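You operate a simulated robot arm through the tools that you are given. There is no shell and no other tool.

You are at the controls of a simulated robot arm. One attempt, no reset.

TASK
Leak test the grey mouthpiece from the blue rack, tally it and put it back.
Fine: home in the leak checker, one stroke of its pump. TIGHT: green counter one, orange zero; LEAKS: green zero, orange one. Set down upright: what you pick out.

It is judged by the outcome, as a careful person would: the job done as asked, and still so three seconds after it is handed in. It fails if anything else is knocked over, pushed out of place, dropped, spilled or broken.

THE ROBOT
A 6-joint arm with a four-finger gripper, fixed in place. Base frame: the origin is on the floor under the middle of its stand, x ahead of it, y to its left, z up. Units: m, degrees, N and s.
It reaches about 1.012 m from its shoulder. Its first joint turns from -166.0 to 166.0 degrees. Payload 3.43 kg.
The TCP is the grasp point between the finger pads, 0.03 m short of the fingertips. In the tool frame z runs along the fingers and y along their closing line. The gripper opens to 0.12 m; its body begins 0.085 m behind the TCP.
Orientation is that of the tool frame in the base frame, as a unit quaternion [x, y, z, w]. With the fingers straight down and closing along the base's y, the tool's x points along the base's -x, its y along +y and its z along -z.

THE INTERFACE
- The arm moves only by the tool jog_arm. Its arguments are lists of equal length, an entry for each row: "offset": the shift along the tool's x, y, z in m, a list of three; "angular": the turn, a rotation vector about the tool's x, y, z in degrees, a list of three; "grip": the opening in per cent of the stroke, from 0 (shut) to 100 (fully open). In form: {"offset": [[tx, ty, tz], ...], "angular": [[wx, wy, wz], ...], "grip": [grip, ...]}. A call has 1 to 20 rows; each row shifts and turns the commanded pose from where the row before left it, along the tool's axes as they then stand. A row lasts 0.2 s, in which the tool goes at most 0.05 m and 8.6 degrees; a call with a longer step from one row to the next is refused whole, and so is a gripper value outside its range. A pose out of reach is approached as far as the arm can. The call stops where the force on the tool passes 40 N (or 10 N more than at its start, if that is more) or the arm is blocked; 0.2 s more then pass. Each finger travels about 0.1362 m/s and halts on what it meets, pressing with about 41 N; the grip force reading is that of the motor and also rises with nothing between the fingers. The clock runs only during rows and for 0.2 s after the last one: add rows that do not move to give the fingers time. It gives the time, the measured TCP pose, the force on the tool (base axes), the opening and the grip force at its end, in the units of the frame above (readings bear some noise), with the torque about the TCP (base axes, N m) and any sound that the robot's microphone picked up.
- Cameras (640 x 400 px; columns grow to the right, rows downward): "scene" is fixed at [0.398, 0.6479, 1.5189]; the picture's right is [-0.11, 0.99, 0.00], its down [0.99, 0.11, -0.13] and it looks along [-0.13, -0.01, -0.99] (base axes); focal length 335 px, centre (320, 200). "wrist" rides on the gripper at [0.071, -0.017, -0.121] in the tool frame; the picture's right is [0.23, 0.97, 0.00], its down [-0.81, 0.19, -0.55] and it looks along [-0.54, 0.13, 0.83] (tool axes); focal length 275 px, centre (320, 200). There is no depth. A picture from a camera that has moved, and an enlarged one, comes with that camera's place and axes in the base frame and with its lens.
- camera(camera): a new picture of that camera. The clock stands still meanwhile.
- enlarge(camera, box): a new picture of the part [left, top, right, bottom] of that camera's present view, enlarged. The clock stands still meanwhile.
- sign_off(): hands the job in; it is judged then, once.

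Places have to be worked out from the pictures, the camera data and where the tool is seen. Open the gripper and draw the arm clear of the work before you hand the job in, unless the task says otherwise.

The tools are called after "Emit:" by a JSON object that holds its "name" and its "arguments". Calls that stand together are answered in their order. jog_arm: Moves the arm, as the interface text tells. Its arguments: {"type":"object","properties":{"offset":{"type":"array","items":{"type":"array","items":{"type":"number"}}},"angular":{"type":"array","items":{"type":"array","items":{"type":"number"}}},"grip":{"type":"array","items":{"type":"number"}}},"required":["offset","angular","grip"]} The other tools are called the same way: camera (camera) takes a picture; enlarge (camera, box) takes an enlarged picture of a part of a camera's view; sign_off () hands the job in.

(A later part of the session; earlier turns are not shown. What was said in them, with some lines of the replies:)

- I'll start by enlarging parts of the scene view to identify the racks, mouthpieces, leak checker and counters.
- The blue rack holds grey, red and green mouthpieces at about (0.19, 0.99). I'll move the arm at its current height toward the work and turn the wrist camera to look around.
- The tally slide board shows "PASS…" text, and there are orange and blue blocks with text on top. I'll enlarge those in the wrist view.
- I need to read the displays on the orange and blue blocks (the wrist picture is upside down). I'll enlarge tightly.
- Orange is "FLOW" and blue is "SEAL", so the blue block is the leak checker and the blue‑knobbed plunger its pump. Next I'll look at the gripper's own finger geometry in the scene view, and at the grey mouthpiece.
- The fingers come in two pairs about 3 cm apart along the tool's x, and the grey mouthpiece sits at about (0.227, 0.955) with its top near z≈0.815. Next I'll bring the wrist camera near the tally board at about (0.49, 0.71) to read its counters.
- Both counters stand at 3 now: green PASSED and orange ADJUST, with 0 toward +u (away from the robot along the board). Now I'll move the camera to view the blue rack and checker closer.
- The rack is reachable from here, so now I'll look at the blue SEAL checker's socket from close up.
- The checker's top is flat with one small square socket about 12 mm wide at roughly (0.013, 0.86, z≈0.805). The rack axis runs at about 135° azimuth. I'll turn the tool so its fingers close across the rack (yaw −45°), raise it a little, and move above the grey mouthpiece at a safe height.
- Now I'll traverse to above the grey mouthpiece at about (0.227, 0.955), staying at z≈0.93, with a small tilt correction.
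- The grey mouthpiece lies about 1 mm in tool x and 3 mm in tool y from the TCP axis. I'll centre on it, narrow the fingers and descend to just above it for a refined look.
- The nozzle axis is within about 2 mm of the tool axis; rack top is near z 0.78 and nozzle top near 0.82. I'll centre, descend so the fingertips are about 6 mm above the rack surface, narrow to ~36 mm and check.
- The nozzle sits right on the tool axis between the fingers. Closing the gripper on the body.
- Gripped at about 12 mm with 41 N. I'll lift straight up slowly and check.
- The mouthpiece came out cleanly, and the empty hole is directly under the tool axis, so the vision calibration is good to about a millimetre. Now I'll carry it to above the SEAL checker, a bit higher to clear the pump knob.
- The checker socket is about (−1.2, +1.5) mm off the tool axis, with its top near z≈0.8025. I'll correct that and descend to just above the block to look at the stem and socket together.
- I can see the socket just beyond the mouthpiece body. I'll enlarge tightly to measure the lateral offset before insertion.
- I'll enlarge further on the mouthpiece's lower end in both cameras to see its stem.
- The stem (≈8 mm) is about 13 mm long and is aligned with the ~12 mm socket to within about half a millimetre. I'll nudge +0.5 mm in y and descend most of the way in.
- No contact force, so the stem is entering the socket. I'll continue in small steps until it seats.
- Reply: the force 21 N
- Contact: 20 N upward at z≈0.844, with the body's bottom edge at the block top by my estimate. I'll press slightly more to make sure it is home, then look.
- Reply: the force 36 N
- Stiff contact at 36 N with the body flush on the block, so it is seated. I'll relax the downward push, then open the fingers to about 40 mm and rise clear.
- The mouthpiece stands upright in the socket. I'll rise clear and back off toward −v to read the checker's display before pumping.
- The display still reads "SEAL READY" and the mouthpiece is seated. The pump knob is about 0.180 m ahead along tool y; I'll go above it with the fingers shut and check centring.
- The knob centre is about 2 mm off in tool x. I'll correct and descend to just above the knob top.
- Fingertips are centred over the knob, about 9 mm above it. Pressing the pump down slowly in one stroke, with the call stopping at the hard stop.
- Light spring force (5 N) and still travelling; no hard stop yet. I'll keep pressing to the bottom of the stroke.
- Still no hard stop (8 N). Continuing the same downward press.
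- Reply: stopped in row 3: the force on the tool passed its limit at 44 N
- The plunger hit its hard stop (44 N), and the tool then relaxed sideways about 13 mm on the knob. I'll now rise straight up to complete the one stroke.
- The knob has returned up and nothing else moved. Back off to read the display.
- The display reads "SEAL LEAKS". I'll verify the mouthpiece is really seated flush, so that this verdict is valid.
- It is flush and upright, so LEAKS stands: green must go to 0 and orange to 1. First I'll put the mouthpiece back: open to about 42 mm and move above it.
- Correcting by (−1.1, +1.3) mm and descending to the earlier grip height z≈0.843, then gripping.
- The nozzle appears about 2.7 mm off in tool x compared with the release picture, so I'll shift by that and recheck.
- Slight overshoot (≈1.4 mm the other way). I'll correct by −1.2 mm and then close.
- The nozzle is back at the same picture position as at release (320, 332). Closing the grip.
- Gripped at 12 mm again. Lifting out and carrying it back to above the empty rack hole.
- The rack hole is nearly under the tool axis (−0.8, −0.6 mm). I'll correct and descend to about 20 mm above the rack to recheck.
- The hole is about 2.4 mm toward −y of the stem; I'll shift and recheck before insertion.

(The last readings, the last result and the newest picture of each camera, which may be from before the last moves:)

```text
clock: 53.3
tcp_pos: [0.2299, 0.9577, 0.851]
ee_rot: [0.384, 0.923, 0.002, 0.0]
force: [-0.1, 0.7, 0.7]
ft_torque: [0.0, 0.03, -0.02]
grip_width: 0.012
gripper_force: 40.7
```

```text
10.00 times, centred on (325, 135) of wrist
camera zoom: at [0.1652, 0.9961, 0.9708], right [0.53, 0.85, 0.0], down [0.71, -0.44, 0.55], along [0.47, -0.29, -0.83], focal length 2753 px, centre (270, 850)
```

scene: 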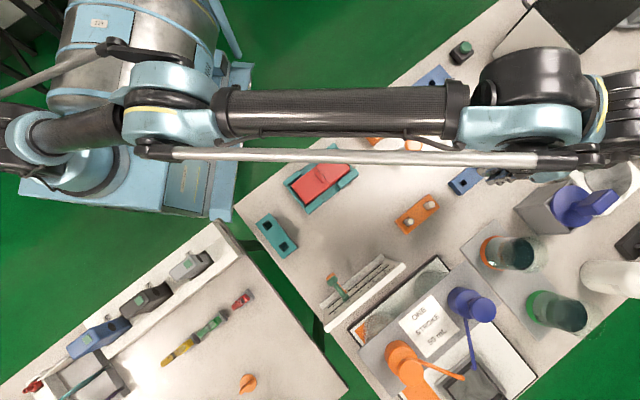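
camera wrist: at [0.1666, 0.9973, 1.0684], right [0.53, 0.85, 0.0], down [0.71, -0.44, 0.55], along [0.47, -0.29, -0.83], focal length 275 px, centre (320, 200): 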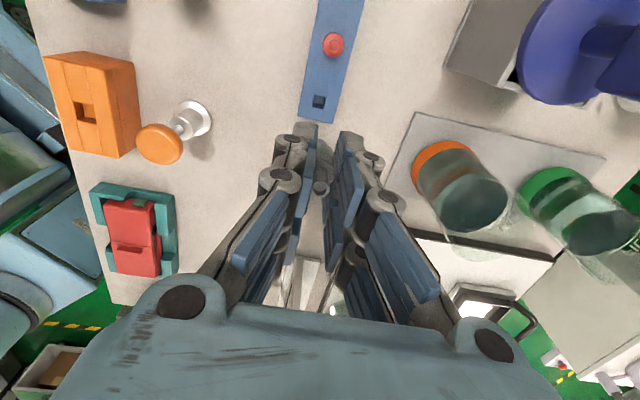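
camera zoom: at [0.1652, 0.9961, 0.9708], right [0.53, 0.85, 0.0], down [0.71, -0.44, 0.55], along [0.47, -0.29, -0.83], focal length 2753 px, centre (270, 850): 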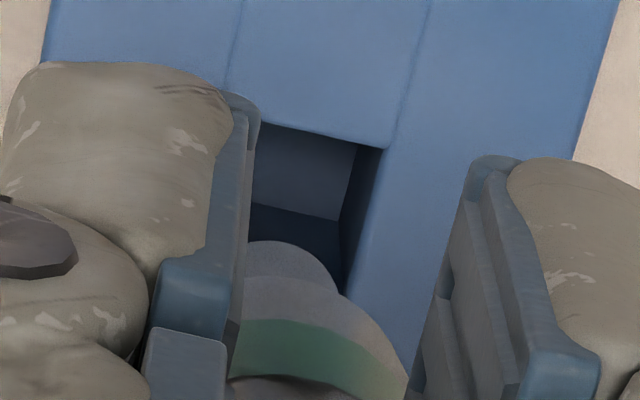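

Now the hole is within about 1 mm of the stem. I'll nudge +0.6 mm in y and lower most of the way.

Emit:
{"name": "jog_arm", "arguments": {"offset": [[0, 0.0006, 0.003], [0, 0, 0.006], [0, 0, 0.006], [0, 0, 0.006], [0, 0, 0.006], [0, 0, 0.003], [0, 0, 0]], "angular": [[0, 0, 0], [0, 0, 0], [0, 0, 0], [0, 0, 0], [0, 0, 0], [0, 0, 0], [0, 0, 0]], "grip": [5, 5, 5, 5, 5, 5, 5]}}

Emit:
{"name": "enlarge", "arguments": {"camera": "wrist", "box": [285, 90, 365, 170]}}

```text
clock: 54.9
tcp_pos: [0.2285, 0.9582, 0.821]
ee_rot: [0.384, 0.924, 0.002, 0.0]
force: [0.9, 0.5, 0.2]
ft_torque: [0.02, -0.02, 0.0]
grip_width: 0.012
gripper_force: 40.9
```

```text
5.00 times, centred on (325, 130) of wrist
camera zoom: at [0.1655, 0.9963, 0.9413], right [0.53, 0.85, 0.0], down [0.71, -0.44, 0.55], along [0.47, -0.29, -0.83], focal length 1376 px, centre (295, 550)
```

zoom: 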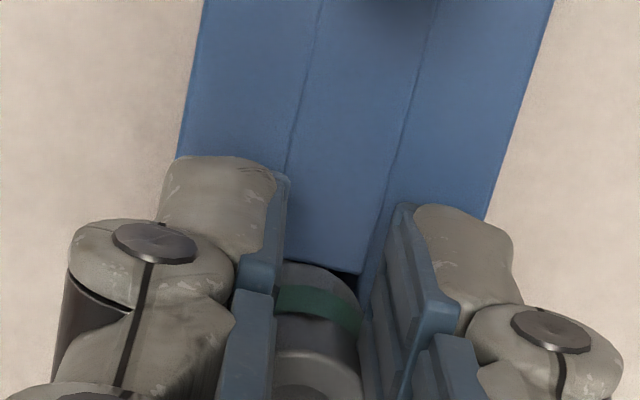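

Stem is in the hole with no force. Lowering in small steps to seat it.

Emit:
{"name": "jog_arm", "arguments": {"offset": [[0, 0, 0.001], [0, 0, 0.001], [0, 0, 0.001], [0, 0, 0]], "angular": [[0, 0, 0], [0, 0, 0], [0, 0, 0], [0, 0, 0]], "grip": [5, 5, 5, 5]}}

```text
clock: 55.9
tcp_pos: [0.2286, 0.9581, 0.8177]
ee_rot: [0.383, 0.924, 0.002, 0.0]
force: [-0.6, 0.3, -0.5]
ft_torque: [-0.02, -0.01, 0.0]
grip_width: 0.0119
gripper_force: 41.0
```

No contact yet; since I regripped about 3 mm lower on the body, seating should come near z≈0.8147. Continuing slowly.

Emit:
{"name": "jog_arm", "arguments": {"offset": [[0, 0, 0.001], [0, 0, 0.001], [0, 0, 0.001], [0, 0, 0]], "angular": [[0, 0, 0], [0, 0, 0], [0, 0, 0], [0, 0, 0]], "grip": [5, 5, 5, 5]}}

Emit:
{"name": "enlarge", "arguments": {"camera": "wrist", "box": [285, 90, 365, 170]}}

```text
clock: 56.9
tcp_pos: [0.2275, 0.9587, 0.8149]
ee_rot: [0.383, 0.924, 0.002, 0.0]
force: [2.2, 1.2, 2.4]
ft_torque: [0.04, -0.06, -0.01]
grip_width: 0.0117
gripper_force: 41.5
```

```text
5.00 times, centred on (325, 130) of wrist
camera zoom: at [0.1652, 0.9963, 0.935], right [0.53, 0.85, 0.0], down [0.71, -0.44, 0.55], along [0.47, -0.29, -0.83], focal length 1376 px, centre (295, 550)
```

zoom: 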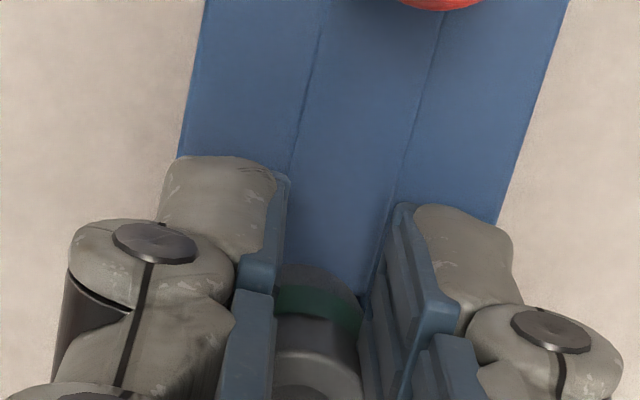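

Contact is starting (≈2.4 N). One more millimetre to be sure it is seated.

Emit:
{"name": "jog_arm", "arguments": {"offset": [[0, 0, 0.001], [0, 0, 0]], "angular": [[0, 0, 0], [0, 0, 0]], "grip": [5, 5]}}

```text
clock: 57.5
tcp_pos: [0.2284, 0.9568, 0.815]
ee_rot: [0.383, 0.924, 0.002, 0.0]
force: [3.6, 7.9, 21.7]
ft_torque: [0.35, -0.12, 0.0]
grip_width: 0.012
gripper_force: 41.0
```

Firm contact (22 N), so it is seated. Relaxing the push by 1 mm and opening the fingers.

Emit:
{"name": "jog_arm", "arguments": {"offset": [[0, 0, -0.001], [0, 0, 0], [0, 0, 0], [0, 0, 0], [0, 0, 0]], "angular": [[0, 0, 0], [0, 0, 0], [0, 0, 0], [0, 0, 0], [0, 0, 0]], "grip": [5, 12, 20, 30, 38]}}

Emit:
{"name": "enlarge", "arguments": {"camera": "wrist", "box": [250, 90, 390, 230]}}

```text
clock: 58.7
tcp_pos: [0.2292, 0.9562, 0.8147]
ee_rot: [0.383, 0.924, 0.002, 0.0]
force: [-0.2, -0.2, -1.0]
ft_torque: [-0.02, 0.02, 0.0]
grip_width: 0.0457
gripper_force: 0.0
```

```text
2.86 times, centred on (320, 160) of wrist
camera zoom: at [0.1652, 0.9965, 0.9347], right [0.53, 0.85, 0.0], down [0.71, -0.44, 0.55], along [0.47, -0.29, -0.83], focal length 786 px, centre (320, 314)
```

zoom: 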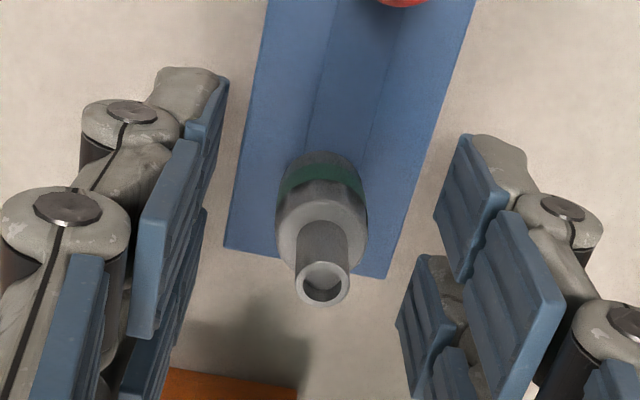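

Released, upright in the rack. Rising straight up and checking.

Emit:
{"name": "jog_arm", "arguments": {"offset": [[0, 0, -0.01], [0, 0, -0.02], [0, 0, -0.03], [0, 0, -0.03], [0, 0, -0.03], [0, 0, -0.03], [0, 0, 0]], "angular": [[0, 0, 0], [0, 0, 0], [0, 0, 0], [0, 0, 0], [0, 0, 0], [0, 0, 0], [0, 0, 0]], "grip": [38, 38, 38, 38, 38, 38, 38]}}

Emit:
{"name": "enlarge", "arguments": {"camera": "wrist", "box": [250, 20, 410, 180]}}

Emit:
{"name": "camera", "arguments": {"camera": "scene"}}

```text
clock: 60.3
tcp_pos: [0.2283, 0.9541, 0.963]
ee_rot: [0.383, 0.924, 0.002, 0.0]
force: [0.3, 0.1, -0.7]
ft_torque: [0.0, 0.0, -0.03]
grip_width: 0.0457
gripper_force: 0.0
out of reach, approached as far as the arm can: row 6
```

```text
2.50 times, centred on (330, 100) of wrist
camera zoom: at [0.1647, 0.9925, 1.0832], right [0.53, 0.85, 0.0], down [0.71, -0.44, 0.55], along [0.47, -0.29, -0.83], focal length 688 px, centre (295, 450)
```

zoom: 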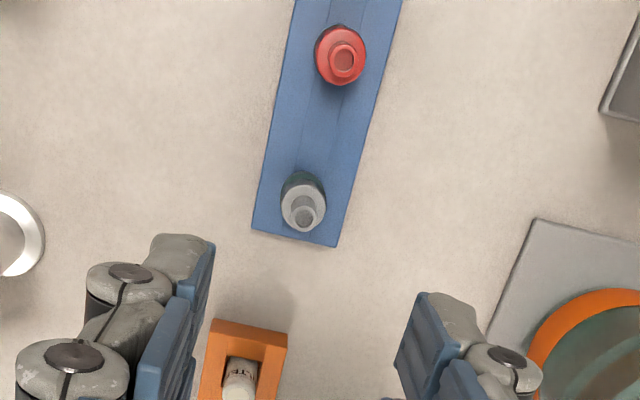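

```text
taken
```

scene: 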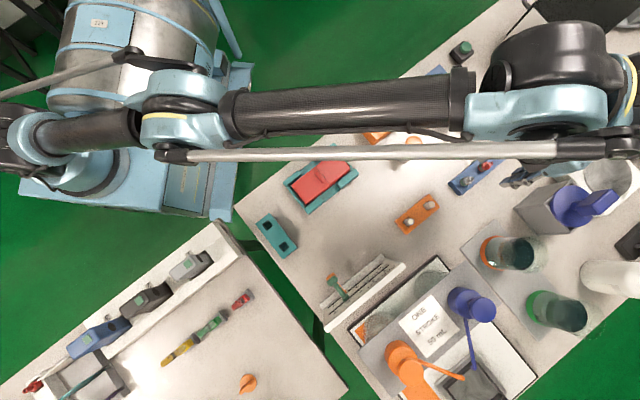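

The grey mouthpiece is back upright in its slot. Now to the tally: LEAKS means green 0, orange 1. I'll move to above the robot side of the tally board and turn the tool so the fingers close along the slots (yaw +45°).

Emit:
{"name": "jog_arm", "arguments": {"offset": [[-0.0397, -0.01293, -0.0041], [-0.0397, -0.01293, -0.0041], [-0.0397, -0.01293, -0.0041], [-0.0397, -0.01293, -0.0041], [-0.0397, -0.01293, -0.0041], [-0.0397, -0.01293, -0.0041], [-0.0397, -0.01293, -0.0041], [-0.0397, -0.01293, -0.0041], [-0.0397, -0.01293, -0.0041], [0, 0, 0], [0, 0, 0], [0, 0, 0], [0, 0, 0], [0, 0, 0], [0, 0, 0], [0, 0, 0], [0, 0, 0], [0, 0, 0], [0, 0, 0], [0, 0, 0]], "angular": [[0, 0, 0], [0, 0, 0], [0, 0, 0], [0, 0, 0], [0, 0, 0], [0, 0, 0], [0, 0, 0], [0, 0, 0], [0, 0, 0], [0, 0, -8.2], [0, 0, -8.2], [0, 0, -8.2], [0, 0, -8.2], [0, 0, -8.2], [0, 0, -8.2], [0, 0, -8.2], [0, 0, -8.2], [0, 0, -8.2], [0, 0, -8.2], [0, 0, -8.2]], "grip": [38, 38, 38, 38, 38, 38, 38, 38, 38, 38, 38, 38, 38, 38, 38, 38, 38, 38, 38, 38]}}

Emit:
{"name": "camera", "arguments": {"camera": "wrist"}}

Emit:
{"name": "camera", "arguments": {"camera": "scene"}}

```text
clock: 64.5
tcp_pos: [0.3987, 0.6175, 0.9982]
ee_rot: [-0.385, 0.923, 0.002, 0.0]
force: [-1.1, 0.1, 0.1]
ft_torque: [0.0, 0.02, 0.0]
grip_width: 0.0459
gripper_force: 0.2
```

```text
taken
camera wrist: at [0.359, 0.5556, 1.1185], right [-0.85, 0.52, 0.0], down [0.43, 0.71, 0.56], along [0.29, 0.47, -0.83], focal length 275 px, centre (320, 200)
```

wrist: 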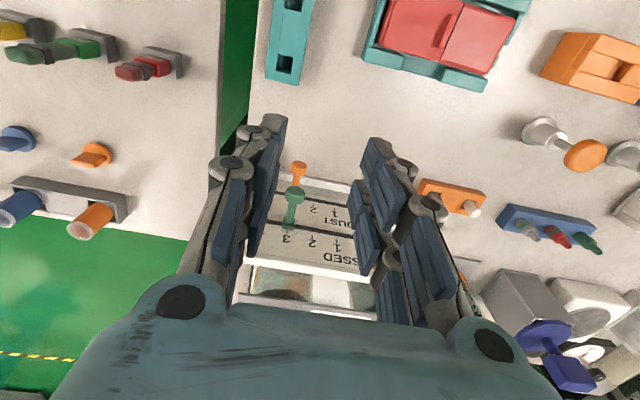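

```text
taken
```

scene: 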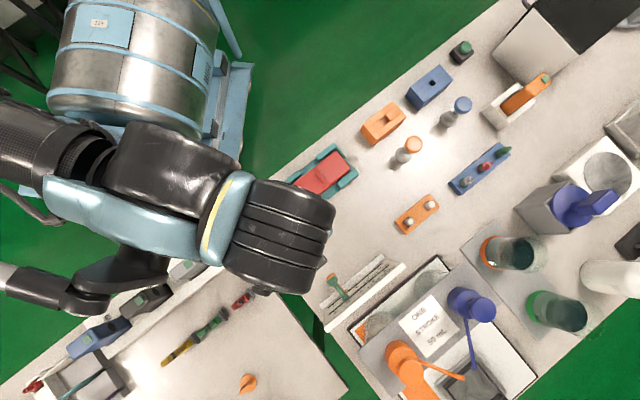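

I'll enlarge the tally handles from here to triangulate them together with the scene view.

Emit:
{"name": "enlarge", "arguments": {"camera": "wrist", "box": [240, 140, 380, 280]}}

Emit:
{"name": "enlarge", "arguments": {"camera": "scene", "box": [315, 250, 415, 340]}}

```text
2.86 times, centred on (310, 210) of wrist
camera zoom: at [0.359, 0.5556, 1.1185], right [-0.85, 0.52, 0.0], down [0.43, 0.71, 0.56], along [0.29, 0.47, -0.83], focal length 786 px, centre (349, 171)
```

zoom: 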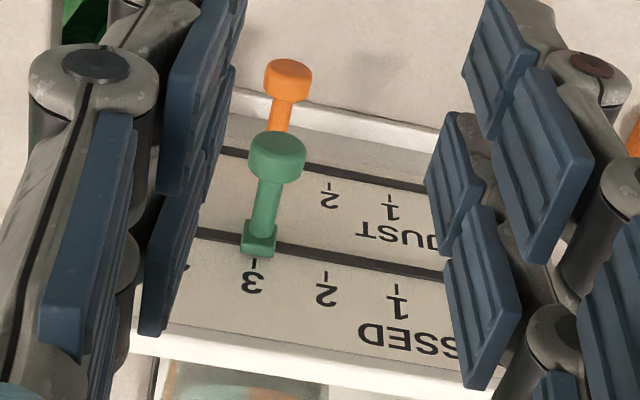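

```text
4.44 times, centred on (365, 295) of scene
camera zoom: at [0.398, 0.6479, 1.5189], right [-0.11, 0.99, 0.0], down [0.99, 0.11, -0.13], along [-0.13, -0.01, -0.99], focal length 1488 px, centre (120, -222)
```

zoom: 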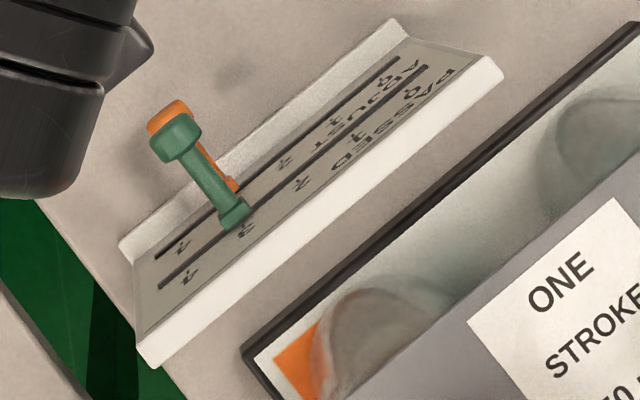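

Triangulating: green head at about (0.4655, 0.680, z 0.868), orange head at about (0.462, 0.677, z 0.813) directly below it; handles stick out horizontally toward the robot, and ticks are about 28 mm apart along +u. Plan: grip both heads and slide them to 1 together, then grip only the green one higher up and slide it to 0. Moving to above the heads first.

Emit:
{"name": "jog_arm", "arguments": {"offset": [[-0.019, -0.0012, 0.015], [-0.019, -0.0012, 0.017], [-0.019, -0.0012, 0.018], [-0.0193, -0.0012, 0.0175], [0, 0, 0], [0, 0, 0]], "angular": [[0, 0, 0], [0, 0, 0], [0, 0, 0], [0, 0, 0], [0, 0, 0], [0, 0, 0]], "grip": [38, 38, 38, 38, 38, 38]}}

Emit:
{"name": "camera", "arguments": {"camera": "wrist"}}

Emit:
{"name": "enlarge", "arguments": {"camera": "wrist", "box": [240, 90, 400, 250]}}

Emit:
{"name": "enlarge", "arguments": {"camera": "scene", "box": [280, 220, 430, 350]}}

```text
clock: 65.9
tcp_pos: [0.4543, 0.6685, 0.9323]
ee_rot: [-0.383, 0.924, 0.001, 0.001]
force: [0.2, 0.1, 0.4]
ft_torque: [0.0, -0.03, 0.02]
grip_width: 0.0458
gripper_force: 0.1
```

```text
taken
camera wrist: at [0.4161, 0.6067, 1.0517], right [-0.85, 0.52, 0.0], down [0.44, 0.71, 0.56], along [0.29, 0.47, -0.83], focal length 275 px, centre (320, 200)
```

wrist: 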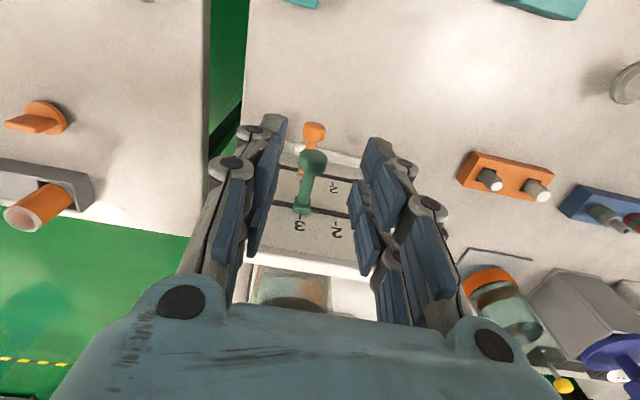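

```text
2.50 times, centred on (320, 170) of wrist
camera zoom: at [0.4161, 0.6067, 1.0517], right [-0.85, 0.52, 0.0], down [0.44, 0.71, 0.56], along [0.29, 0.47, -0.83], focal length 688 px, centre (320, 275)
```

zoom: 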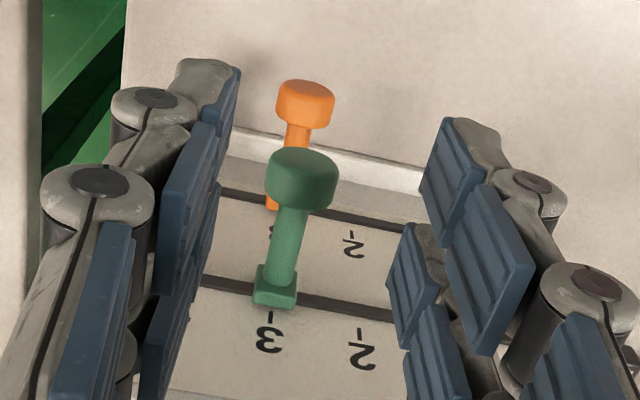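

```text
3.08 times, centred on (355, 285) of scene
camera zoom: at [0.398, 0.6479, 1.5189], right [-0.11, 0.99, 0.0], down [0.99, 0.11, -0.13], along [-0.13, -0.01, -0.99], focal length 1030 px, centre (212, -62)
```

zoom: 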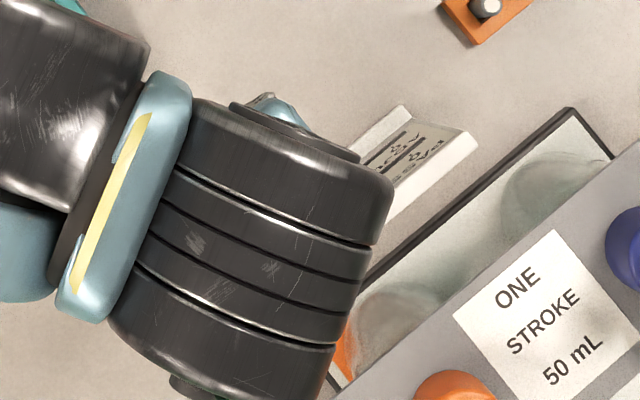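

Both heads lie on the line of the front finger pair, about 2 mm off in tool y. The board top is at about z 0.925 and stays more than 30 mm clear of the gripper body. I'll shift and descend around both heads with the fingers open.

Emit:
{"name": "jog_arm", "arguments": {"offset": [[0, -0.0021, 0], [0, 0, 0.02], [0, 0, 0.02], [0, 0, 0.02], [0, 0, 0.02], [0, 0, 0.02], [0, 0, 0.0027], [0, 0, 0], [0, 0, 0]], "angular": [[0, 0, 0], [0, 0, 0], [0, 0, 0], [0, 0, 0], [0, 0, 0], [0, 0, 0], [0, 0, 0], [0, 0, 0], [0, 0, 0]], "grip": [38, 38, 38, 38, 38, 38, 38, 38, 38]}}

Emit:
{"name": "camera", "arguments": {"camera": "wrist"}}

Emit:
{"name": "enlarge", "arguments": {"camera": "wrist", "box": [240, 110, 400, 270]}}

```text
clock: 67.9
tcp_pos: [0.4577, 0.6686, 0.8278]
ee_rot: [-0.383, 0.924, 0.002, 0.002]
force: [-0.1, -0.4, 0.4]
ft_torque: [0.01, -0.01, -0.02]
grip_width: 0.0453
gripper_force: 0.1
```

```text
taken
camera wrist: at [0.4182, 0.6063, 0.9484], right [-0.85, 0.52, 0.0], down [0.44, 0.71, 0.56], along [0.29, 0.47, -0.83], focal length 275 px, centre (320, 200)
```

wrist: 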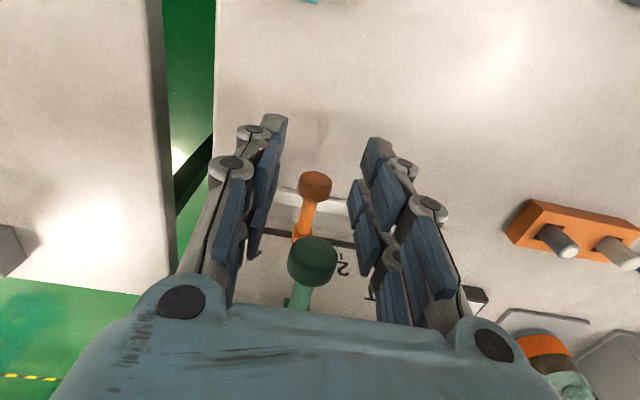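

```text
2.50 times, centred on (320, 190) of wrist
camera zoom: at [0.4182, 0.6063, 0.9484], right [-0.85, 0.52, 0.0], down [0.44, 0.71, 0.56], along [0.29, 0.47, -0.83], focal length 688 px, centre (320, 225)
```

zoom: 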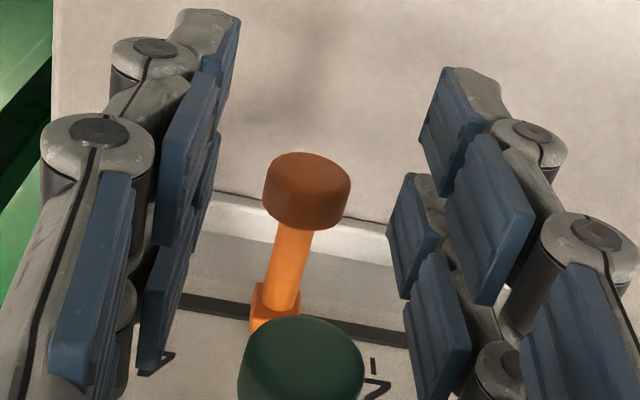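

The fingers straddle both heads. A 3.5 mm shift toward the robot will centre the front finger pair on them; then I'll close.

Emit:
{"name": "jog_arm", "arguments": {"offset": [[0.0035, -0.0008, 0], [0, 0, 0], [0, 0, 0], [0, 0, 0], [0, 0, 0], [0, 0, 0]], "angular": [[0, 0, 0], [0, 0, 0], [0, 0, 0], [0, 0, 0], [0, 0, 0], [0, 0, 0]], "grip": [38, 38, 28, 18, 10, 10]}}

Emit:
{"name": "enlarge", "arguments": {"camera": "wrist", "box": [240, 110, 400, 270]}}

Emit:
{"name": "camera", "arguments": {"camera": "wrist"}}

```text
clock: 69.3
tcp_pos: [0.4553, 0.6647, 0.8283]
ee_rot: [-0.384, 0.923, 0.001, 0.002]
force: [-1.5, -1.1, -3.6]
ft_torque: [-0.01, -0.01, -0.01]
grip_width: 0.0171
gripper_force: 45.1
```

```text
2.50 times, centred on (320, 190) of wrist
camera zoom: at [0.4161, 0.6027, 0.9485], right [-0.85, 0.52, 0.0], down [0.44, 0.71, 0.56], along [0.29, 0.47, -0.83], focal length 688 px, centre (320, 225)
```

zoom: 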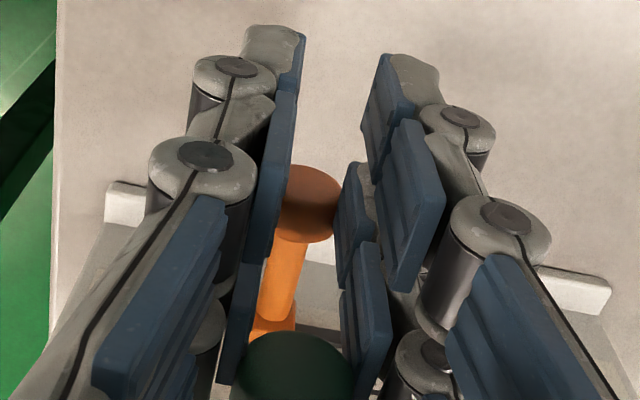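

```text
taken
camera wrist: at [0.4161, 0.6027, 0.9485], right [-0.85, 0.52, 0.0], down [0.44, 0.71, 0.56], along [0.29, 0.47, -0.83], focal length 275 px, centre (320, 200)
```

wrist: 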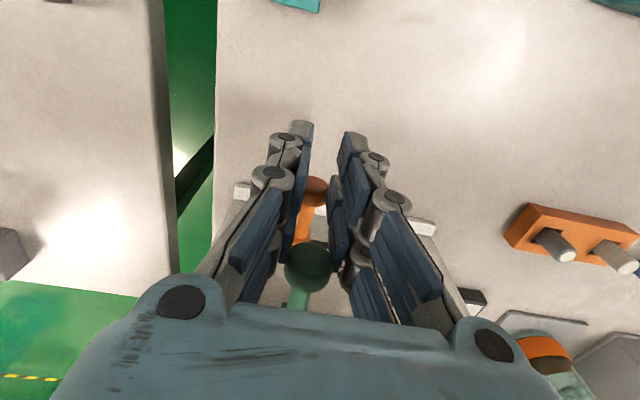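

Gripping the orange head (17 mm wide, 45 N) with the green head caged between the fingers. Sliding both along +u by two ticks (56 mm), slowly.

Emit:
{"name": "jog_arm", "arguments": {"offset": [[0, 0.004, 0], [0, 0.007, 0], [0, 0.008, 0], [0, 0.009, 0], [0, 0.009, 0], [0, 0.009, 0], [0, 0.0063, 0], [0, 0.004, 0], [0, 0, 0], [0, 0, 0]], "angular": [[0, 0, 0], [0, 0, 0], [0, 0, 0], [0, 0, 0], [0, 0, 0], [0, 0, 0], [0, 0, 0], [0, 0, 0], [0, 0, 0], [0, 0, 0]], "grip": [10, 10, 10, 10, 10, 10, 10, 10, 10, 10]}}

Emit:
{"name": "camera", "arguments": {"camera": "wrist"}}

Emit:
{"name": "enlarge", "arguments": {"camera": "wrist", "box": [200, 120, 400, 320]}}

Emit:
{"name": "enlarge", "arguments": {"camera": "scene", "box": [280, 220, 430, 350]}}

```text
clock: 71.5
tcp_pos: [0.4143, 0.705, 0.8288]
ee_rot: [-0.384, 0.923, 0.001, 0.001]
force: [-4.1, -3.4, -20.0]
ft_torque: [-0.28, 0.3, -0.01]
grip_width: 0.0167
gripper_force: 44.6
```

```text
taken
camera wrist: at [0.3757, 0.643, 0.9489], right [-0.85, 0.52, 0.0], down [0.44, 0.71, 0.56], along [0.29, 0.47, -0.83], focal length 275 px, centre (320, 200)
```

wrist: 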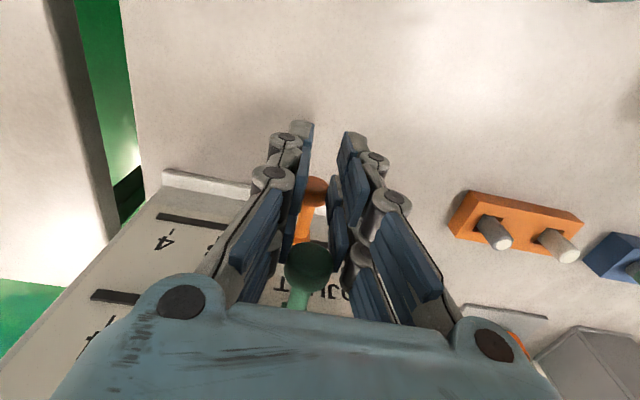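

```text
2.00 times, centred on (300, 220) of wrist
camera zoom: at [0.3757, 0.643, 0.9489], right [-0.85, 0.52, 0.0], down [0.44, 0.71, 0.56], along [0.29, 0.47, -0.83], focal length 551 px, centre (360, 160)
```

zoom: 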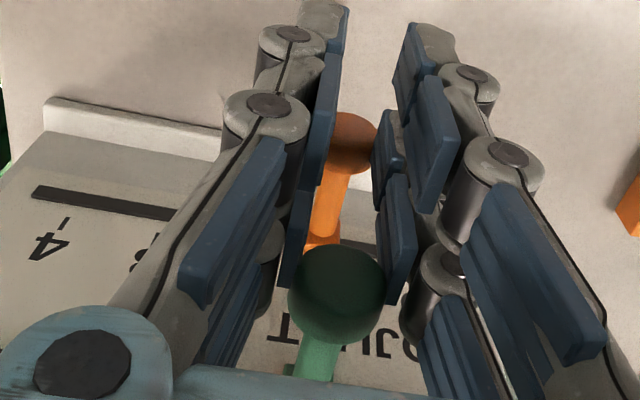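

```text
3.08 times, centred on (355, 285) of scene
camera zoom: at [0.398, 0.6479, 1.5189], right [-0.11, 0.99, 0.0], down [0.99, 0.11, -0.13], along [-0.13, -0.01, -0.99], focal length 1030 px, centre (212, -62)
```

zoom: 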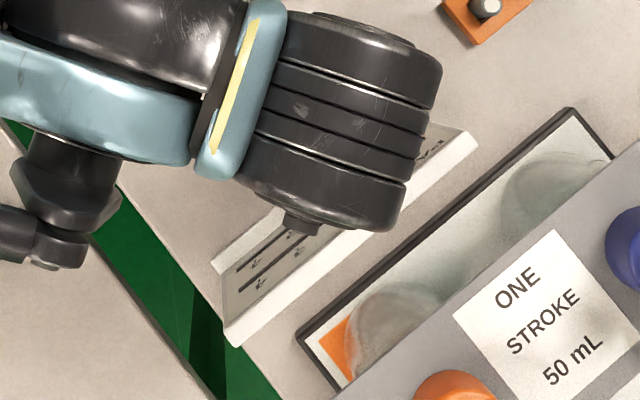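

Both moved with the grip. I'll open the fingers and rise to inspect where they stand.

Emit:
{"name": "jog_arm", "arguments": {"offset": [[0, 0, 0], [0, 0, 0], [0, 0, 0], [0, 0, -0.02], [0, 0, -0.025], [0, 0, -0.03], [0, 0, -0.03], [0.01, 0, -0.03], [0, 0, 0], [0, 0, 0]], "angular": [[0, 0, 0], [0, 0, 0], [0, 0, 0], [0, 0, 0], [0, 0, 0], [0, 0, 0], [0, 0, 0], [0, 0, 0], [0, 0, 0], [0, 0, 0]], "grip": [20, 30, 38, 38, 38, 38, 38, 38, 38, 38]}}

Emit:
{"name": "camera", "arguments": {"camera": "wrist"}}

Emit:
{"name": "enlarge", "arguments": {"camera": "wrist", "box": [220, 120, 400, 300]}}

```text
clock: 73.7
tcp_pos: [0.4105, 0.6973, 0.9642]
ee_rot: [-0.383, 0.924, 0.002, 0.001]
force: [0.8, 0.5, 0.0]
ft_torque: [0.03, -0.03, -0.04]
grip_width: 0.0458
gripper_force: 0.1
```

```text
taken
camera wrist: at [0.3704, 0.6347, 1.0836], right [-0.85, 0.52, 0.0], down [0.44, 0.71, 0.56], along [0.29, 0.47, -0.83], focal length 275 px, centre (320, 200)
```

wrist: 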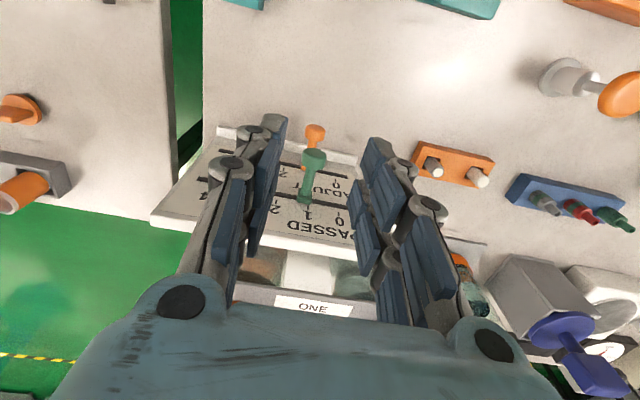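

```text
2.22 times, centred on (310, 210) of wrist
camera zoom: at [0.3704, 0.6347, 1.0836], right [-0.85, 0.52, 0.0], down [0.44, 0.71, 0.56], along [0.29, 0.47, -0.83], focal length 612 px, centre (342, 178)
```

zoom: 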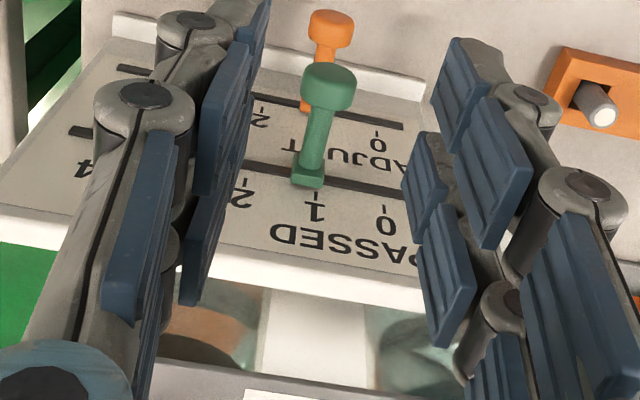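

Both sit roughly at 1 but about 4–5 mm short of the tick (the closing fingers had drawn them slightly back). I'll regrip with the tool centred about 5 mm further along +u so orange ends on tick 1.

Emit:
{"name": "jog_arm", "arguments": {"offset": [[-0.0135, 0.0063, 0], [0, 0, 0.02], [0, 0, 0.025], [0, 0, 0.025], [0, 0, 0.025], [0, 0, 0.02], [0, 0, 0.0196], [0, 0, 0], [0, 0, 0]], "angular": [[0, 0, 0], [0, 0, 0], [0, 0, 0], [0, 0, 0], [0, 0, 0], [0, 0, 0], [0, 0, 0], [0, 0, 0], [0, 0, 0]], "grip": [38, 38, 38, 38, 38, 38, 38, 38, 38]}}

Emit:
{"name": "enlarge", "arguments": {"camera": "wrist", "box": [220, 110, 420, 310]}}

```text
clock: 75.7
tcp_pos: [0.4144, 0.71, 0.8297]
ee_rot: [-0.384, 0.923, 0.001, 0.001]
force: [-0.2, -0.3, 0.2]
ft_torque: [-0.02, 0.0, -0.02]
grip_width: 0.0458
gripper_force: 0.0
```

```text
2.00 times, centred on (320, 210) of wrist
camera zoom: at [0.3743, 0.6486, 0.9493], right [-0.85, 0.52, 0.0], down [0.44, 0.71, 0.56], along [0.29, 0.47, -0.83], focal length 551 px, centre (320, 180)
```

zoom: 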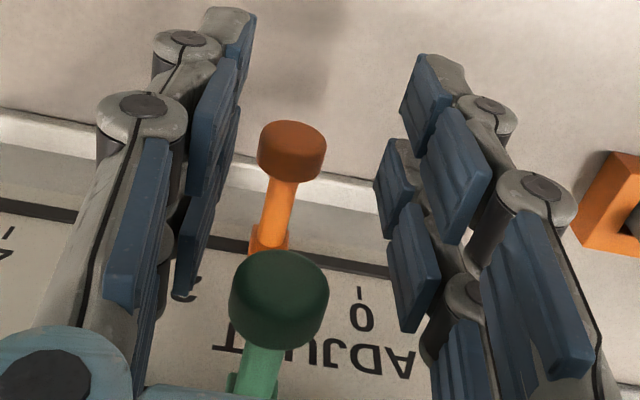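

Tool is now centred at u≈0.211 with the heads about 5 mm to the −u side. Closing to draw them onto the tick.

Emit:
{"name": "jog_arm", "arguments": {"offset": [[0, 0, 0], [0, 0, 0], [0, 0, 0], [0, 0, 0], [0, 0, 0]], "angular": [[0, 0, 0], [0, 0, 0], [0, 0, 0], [0, 0, 0], [0, 0, 0]], "grip": [28, 20, 12, 10, 10]}}

Emit:
{"name": "enlarge", "arguments": {"camera": "wrist", "box": [220, 110, 420, 310]}}

```text
clock: 76.9
tcp_pos: [0.4132, 0.711, 0.8296]
ee_rot: [-0.383, 0.924, 0.002, 0.002]
force: [-0.8, 0.0, -2.7]
ft_torque: [0.05, -0.06, -0.02]
grip_width: 0.0175
gripper_force: 44.0
```

```text
2.00 times, centred on (320, 210) of wrist
camera zoom: at [0.3742, 0.6486, 0.9494], right [-0.85, 0.52, 0.0], down [0.44, 0.71, 0.56], along [0.29, 0.47, -0.83], focal length 551 px, centre (320, 180)
```

zoom: 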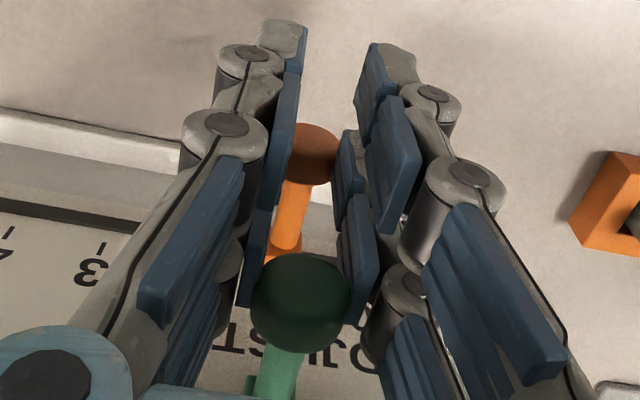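

Orange is now centred in the grip. Opening and rising to inspect its position.

Emit:
{"name": "jog_arm", "arguments": {"offset": [[0, 0, 0], [0, 0, 0], [0, 0, 0], [0, 0, -0.02], [0, 0, -0.025], [0, 0, -0.03], [0, 0, -0.03], [0.01, 0, -0.03], [0, 0, 0], [0, 0, 0]], "angular": [[0, 0, 0], [0, 0, 0], [0, 0, 0], [0, 0, 0], [0, 0, 0], [0, 0, 0], [0, 0, 0], [0, 0, 0], [0, 0, 0], [0, 0, 0]], "grip": [20, 30, 38, 38, 38, 38, 38, 38, 38, 38]}}

Emit:
{"name": "enlarge", "arguments": {"camera": "wrist", "box": [240, 110, 380, 250]}}

Emit:
{"name": "camera", "arguments": {"camera": "wrist"}}

```text
clock: 79.1
tcp_pos: [0.4081, 0.7036, 0.9651]
ee_rot: [-0.383, 0.924, 0.001, 0.001]
force: [0.1, -0.4, 0.0]
ft_torque: [-0.01, 0.01, -0.01]
grip_width: 0.0453
gripper_force: 0.1
```

```text
2.86 times, centred on (310, 180) of wrist
camera zoom: at [0.3679, 0.6413, 1.085], right [-0.85, 0.52, 0.0], down [0.44, 0.71, 0.56], along [0.29, 0.47, -0.83], focal length 786 px, centre (349, 257)
```

zoom: 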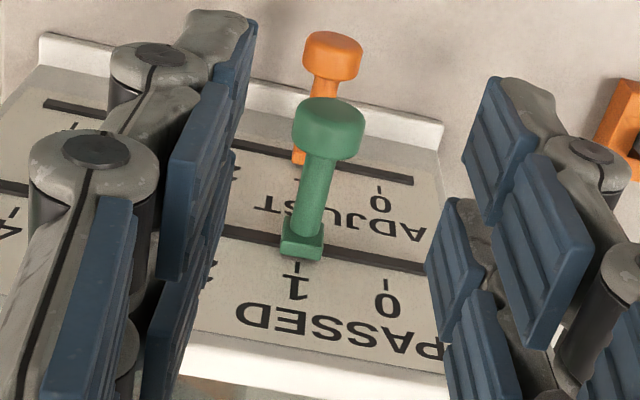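

```text
taken
camera wrist: at [0.3679, 0.6413, 1.085], right [-0.85, 0.52, 0.0], down [0.44, 0.71, 0.56], along [0.29, 0.47, -0.83], focal length 275 px, centre (320, 200)
```

wrist: 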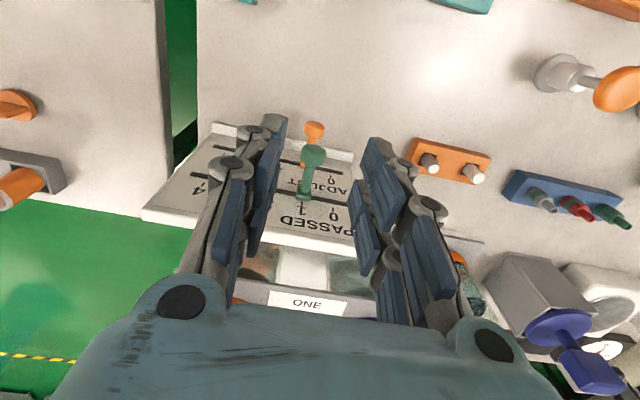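

Both are on 1 now. Next: grip only the green head with the fingertips kept above the orange head (tips at z≈0.836).

Emit:
{"name": "jog_arm", "arguments": {"offset": [[-0.0115, 0, 0], [0, 0, 0.02], [0, 0, 0.025], [0, 0, 0.025], [0, 0, 0.018], [0, 0, 0.01], [0, 0, 0], [0, 0, 0]], "angular": [[0, 0, 0], [0, 0, 0], [0, 0, 0], [0, 0, 0], [0, 0, 0], [0, 0, 0], [0, 0, 0], [0, 0, 0]], "grip": [38, 38, 38, 38, 38, 38, 38, 38]}}

Emit:
{"name": "enlarge", "arguments": {"camera": "wrist", "box": [220, 90, 420, 290]}}

```text
clock: 80.9
tcp_pos: [0.4134, 0.7131, 0.8654]
ee_rot: [-0.383, 0.924, 0.002, 0.002]
force: [-0.6, -0.8, 0.2]
ft_torque: [-0.03, 0.02, 0.01]
grip_width: 0.0452
gripper_force: 0.1
```

```text
2.00 times, centred on (320, 190) of wrist
camera zoom: at [0.3739, 0.6506, 0.9865], right [-0.85, 0.52, 0.0], down [0.44, 0.71, 0.56], along [0.29, 0.47, -0.83], focal length 551 px, centre (320, 220)
```

zoom: 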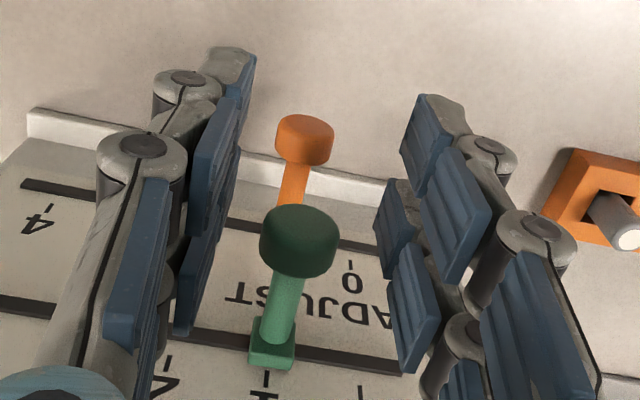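

Fingers straddle only the green head. Closing and sliding it +u by one tick to 0.

Emit:
{"name": "jog_arm", "arguments": {"offset": [[0, 0, 0], [0, 0, 0], [0, 0, 0], [0, 0, 0], [0, 0, 0]], "angular": [[0, 0, 0], [0, 0, 0], [0, 0, 0], [0, 0, 0], [0, 0, 0]], "grip": [28, 20, 12, 10, 10]}}

Emit:
{"name": "enlarge", "arguments": {"camera": "wrist", "box": [220, 90, 420, 290]}}

```text
clock: 82.1
tcp_pos: [0.4136, 0.7134, 0.8672]
ee_rot: [-0.383, 0.924, 0.002, 0.001]
force: [-0.7, 0.0, -3.8]
ft_torque: [-0.06, 0.02, 0.0]
grip_width: 0.0189
gripper_force: 44.9
```

```text
2.00 times, centred on (320, 190) of wrist
camera zoom: at [0.3738, 0.6507, 0.9865], right [-0.85, 0.52, 0.0], down [0.44, 0.71, 0.56], along [0.29, 0.47, -0.83], focal length 551 px, centre (320, 220)
```

zoom: 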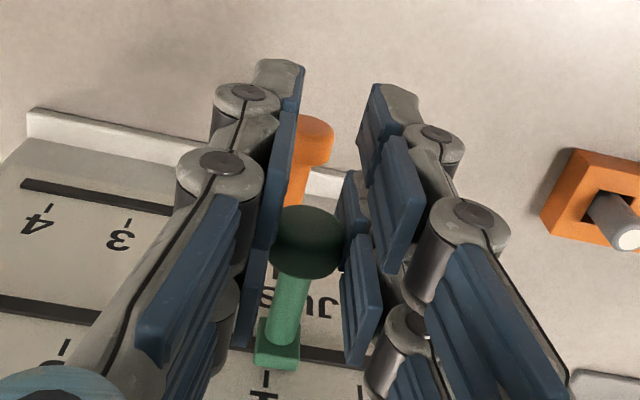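

Emit:
{"name": "jog_arm", "arguments": {"offset": [[0, 0.003, 0], [0, 0.006, 0], [0, 0.007, 0], [0, 0.006, 0], [0, 0.0045, 0], [0, 0, 0], [0, 0, 0]], "angular": [[0, 0, 0], [0, 0, 0], [0, 0, 0], [0, 0, 0], [0, 0, 0], [0, 0, 0], [0, 0, 0]], "grip": [10, 10, 10, 10, 10, 10, 10]}}

Emit:
{"name": "enlarge", "arguments": {"camera": "wrist", "box": [220, 90, 420, 290]}}

```text
clock: 83.7
tcp_pos: [0.3954, 0.73, 0.8667]
ee_rot: [-0.384, 0.923, 0.001, 0.002]
force: [-14.4, -14.3, -18.4]
ft_torque: [-0.38, 0.45, 0.01]
grip_width: 0.0192
gripper_force: 44.8
```

```text
2.00 times, centred on (320, 190) of wrist
camera zoom: at [0.3559, 0.669, 0.9867], right [-0.85, 0.52, 0.0], down [0.44, 0.71, 0.56], along [0.29, 0.47, -0.83], focal length 551 px, centre (320, 220)
```

zoom: 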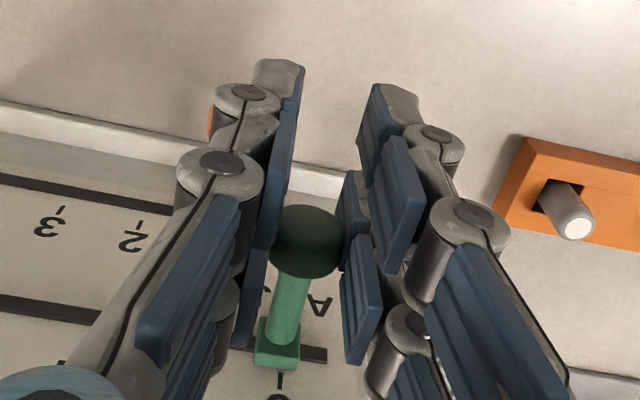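

Green stands over the 0 tick. Releasing gently and rising to inspect.

Emit:
{"name": "jog_arm", "arguments": {"offset": [[0, 0, 0], [0, 0, 0], [0, 0, 0], [0, 0, -0.02], [0, 0, -0.025], [0, 0, -0.03], [0.01, 0, -0.03], [0.01, 0, 0], [0, 0, 0]], "angular": [[0, 0, 0], [0, 0, 0], [0, 0, 0], [0, 0, 0], [0, 0, 0], [0, 0, 0], [0, 0, 0], [0, 0, 0], [0, 0, 0]], "grip": [20, 30, 38, 38, 38, 38, 38, 38, 38]}}

Emit:
{"name": "camera", "arguments": {"camera": "wrist"}}

Emit:
{"name": "enlarge", "arguments": {"camera": "wrist", "box": [240, 120, 380, 260]}}

```text
clock: 85.7
tcp_pos: [0.3815, 0.7186, 0.971]
ee_rot: [-0.383, 0.924, 0.002, 0.001]
force: [0.0, 0.2, -0.2]
ft_torque: [0.0, 0.0, 0.02]
grip_width: 0.0459
gripper_force: 0.1
```

```text
taken
camera wrist: at [0.3417, 0.6552, 1.0908], right [-0.85, 0.52, 0.0], down [0.44, 0.71, 0.56], along [0.29, 0.47, -0.83], focal length 275 px, centre (320, 200)
```

wrist: 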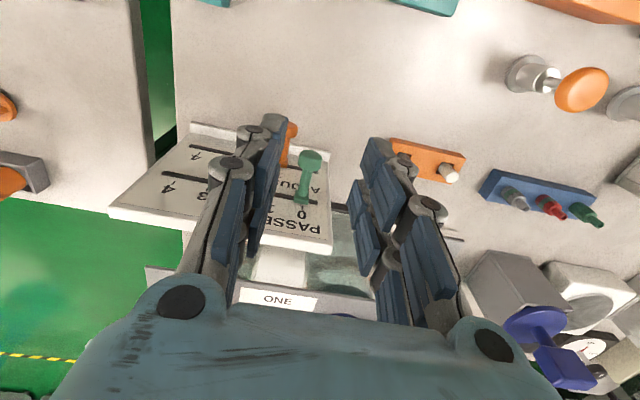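

```text
2.86 times, centred on (310, 190) of wrist
camera zoom: at [0.3417, 0.6552, 1.0908], right [-0.85, 0.52, 0.0], down [0.44, 0.71, 0.56], along [0.29, 0.47, -0.83], focal length 786 px, centre (349, 229)
```

zoom: 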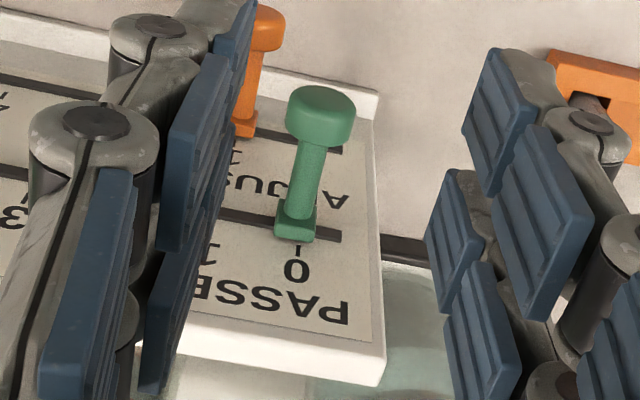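

Green is on 0. I'll back the arm off toward the robot for an unobstructed view of the whole board.

Emit:
{"name": "jog_arm", "arguments": {"offset": [[0.02, -0.01, -0.01], [0.03, -0.02, -0.01], [0.03, -0.02, -0.01], [0.03, -0.02, 0], [0, 0, 0], [0, 0, 0]], "angular": [[0, 0, 0], [0, 0, 0], [0, 0, 0], [0, 0, 0], [0, 0, 0], [0, 0, 0]], "grip": [60, 80, 100, 100, 100, 100]}}

Emit:
{"name": "camera", "arguments": {"camera": "wrist"}}

Emit:
{"name": "enlarge", "arguments": {"camera": "wrist", "box": [230, 160, 430, 300]}}

Emit:
{"name": "camera", "arguments": {"camera": "scene"}}

```text
clock: 87.1
tcp_pos: [0.353, 0.5888, 1.0001]
ee_rot: [-0.384, 0.923, 0.001, 0.001]
force: [-0.4, -0.3, -0.6]
ft_torque: [0.01, -0.01, -0.02]
grip_width: 0.12
gripper_force: 0.0
```

```text
taken
camera wrist: at [0.3126, 0.5265, 1.1204], right [-0.85, 0.52, 0.0], down [0.44, 0.71, 0.56], along [0.29, 0.47, -0.83], focal length 275 px, centre (320, 200)
```

wrist: 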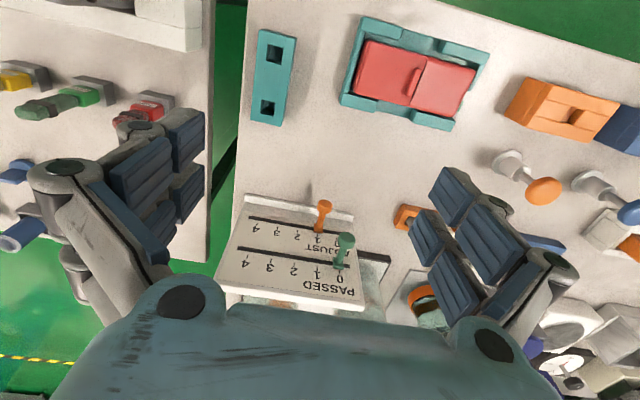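

```text
2.86 times, centred on (330, 230) of wrist
camera zoom: at [0.3126, 0.5265, 1.1204], right [-0.85, 0.52, 0.0], down [0.44, 0.71, 0.56], along [0.29, 0.47, -0.83], focal length 786 px, centre (291, 114)
```

zoom: 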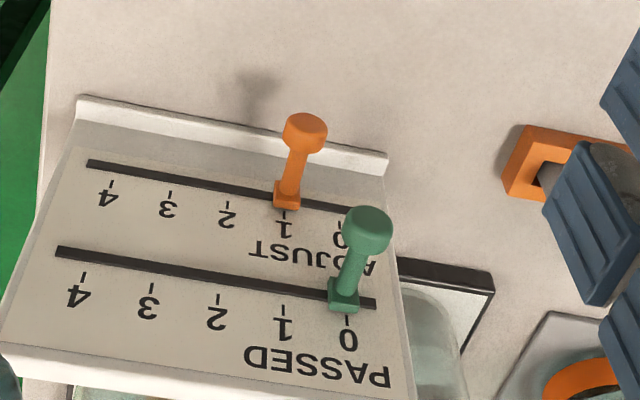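

```text
taken
```

scene: 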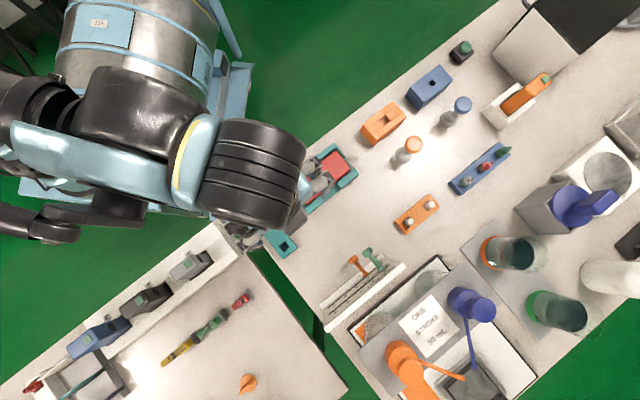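

Green reads 0 and orange reads 1, and the board hasn't moved. Final check of the rack, checker and pump.

Emit:
{"name": "enlarge", "arguments": {"camera": "scene", "box": [440, 130, 520, 200]}}

Emit:
{"name": "enlarge", "arguments": {"camera": "scene", "box": [340, 30, 560, 250]}}

Emit:
{"name": "enlarge", "arguments": {"camera": "scene", "box": [300, 230, 540, 400]}}

```text
5.71 times, centred on (480, 165) of scene
camera zoom: at [0.398, 0.6479, 1.5189], right [-0.11, 0.99, 0.0], down [0.99, 0.11, -0.13], along [-0.13, -0.01, -0.99], focal length 1913 px, centre (-594, 400)
```

zoom: 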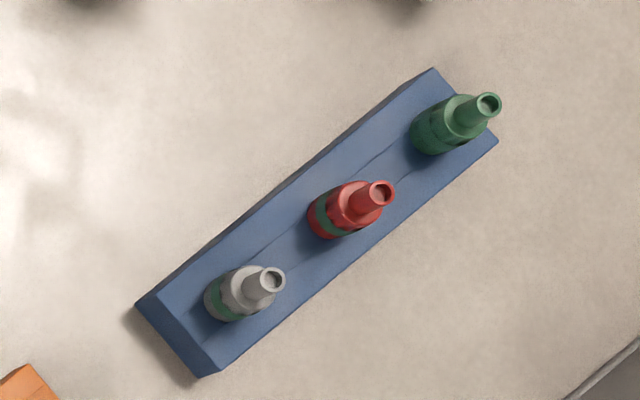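

```text
1.82 times, centred on (450, 140) of scene
camera zoom: at [0.398, 0.6479, 1.5189], right [-0.11, 0.99, 0.0], down [0.99, 0.11, -0.13], along [-0.13, -0.01, -0.99], focal length 609 px, centre (84, 309)
```

zoom: 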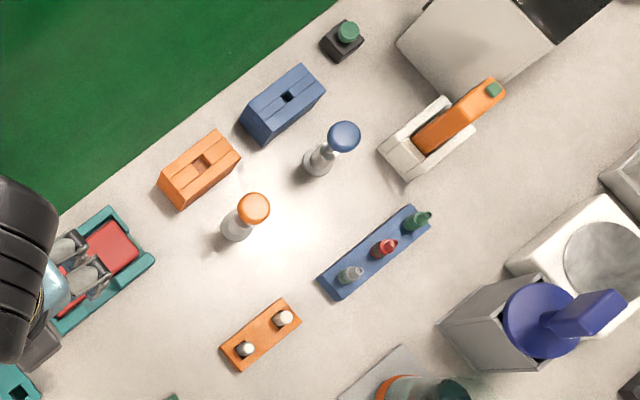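

```text
2.35 times, centred on (420, 315) of scene
camera zoom: at [0.398, 0.6479, 1.5189], right [-0.11, 0.99, 0.0], down [0.99, 0.11, -0.13], along [-0.13, -0.01, -0.99], focal length 788 px, centre (85, -71)
```

zoom: 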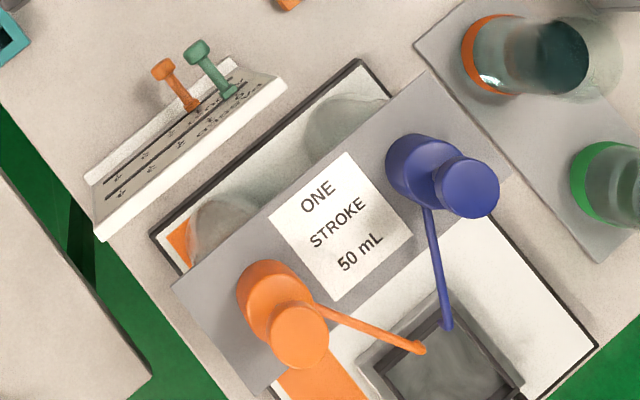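

The grey mouthpiece stands exactly as at the start, the tally reads green 0 and orange 1, and nothing else has moved. I'll raise the open gripper a little further clear, then hand in.

Emit:
{"name": "jog_arm", "arguments": {"offset": [[0, 0, -0.03], [0, 0, -0.03], [0, 0, -0.03], [0, 0, 0], [0, 0, 0]], "angular": [[0, 0, 0], [0, 0, 0], [0, 0, 0], [0, 0, 0], [0, 0, 0]], "grip": [100, 100, 100, 100, 100]}}

Emit:
{"name": "camera", "arguments": {"camera": "scene"}}

```text
clock: 88.3
tcp_pos: [0.3521, 0.5876, 1.0902]
ee_rot: [-0.383, 0.924, 0.001, 0.001]
force: [0.3, 0.4, 0.5]
ft_torque: [-0.01, -0.01, 0.01]
grip_width: 0.12
gripper_force: 0.1
```

```text
taken
```

scene: 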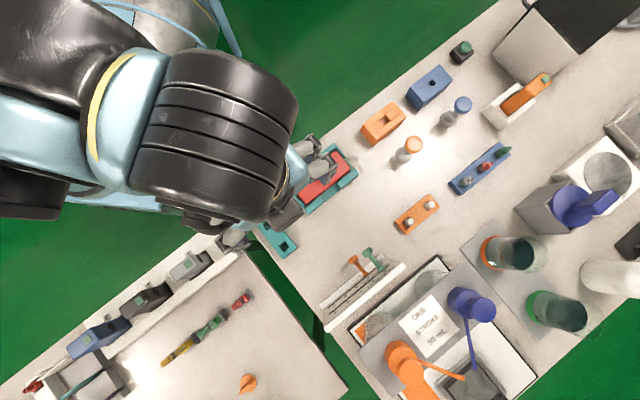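

The arm is clear with the gripper open, and all results are in place. Handing in.

Emit:
{"name": "sign_off", "arguments": {}}

```text
The job is handed in.
```

The grey mouthpiece leaks: after one stroke of the pump, the leak checker showed "SEAL LEAKS". I've handed the job in.

- **Test:** I seated the mouthpiece flush in the blue SEAL checker, pressing until firm contact. I then pushed the blue pump down to its hard stop once and let it return.
- **Tally:** Both counters stood at 3 when I started. Green (PASSED) is now on 0 and orange (ADJUST) is on 1, both on their marks.
- **Put back:** The grey mouthpiece is upright in its original place in the blue rack. In the final pictures nothing else looks moved or knocked over.

The tool slipped about 13 mm sideways on the pump knob at the bottom of the stroke. The knob sprang back to its place and the pump did not move.
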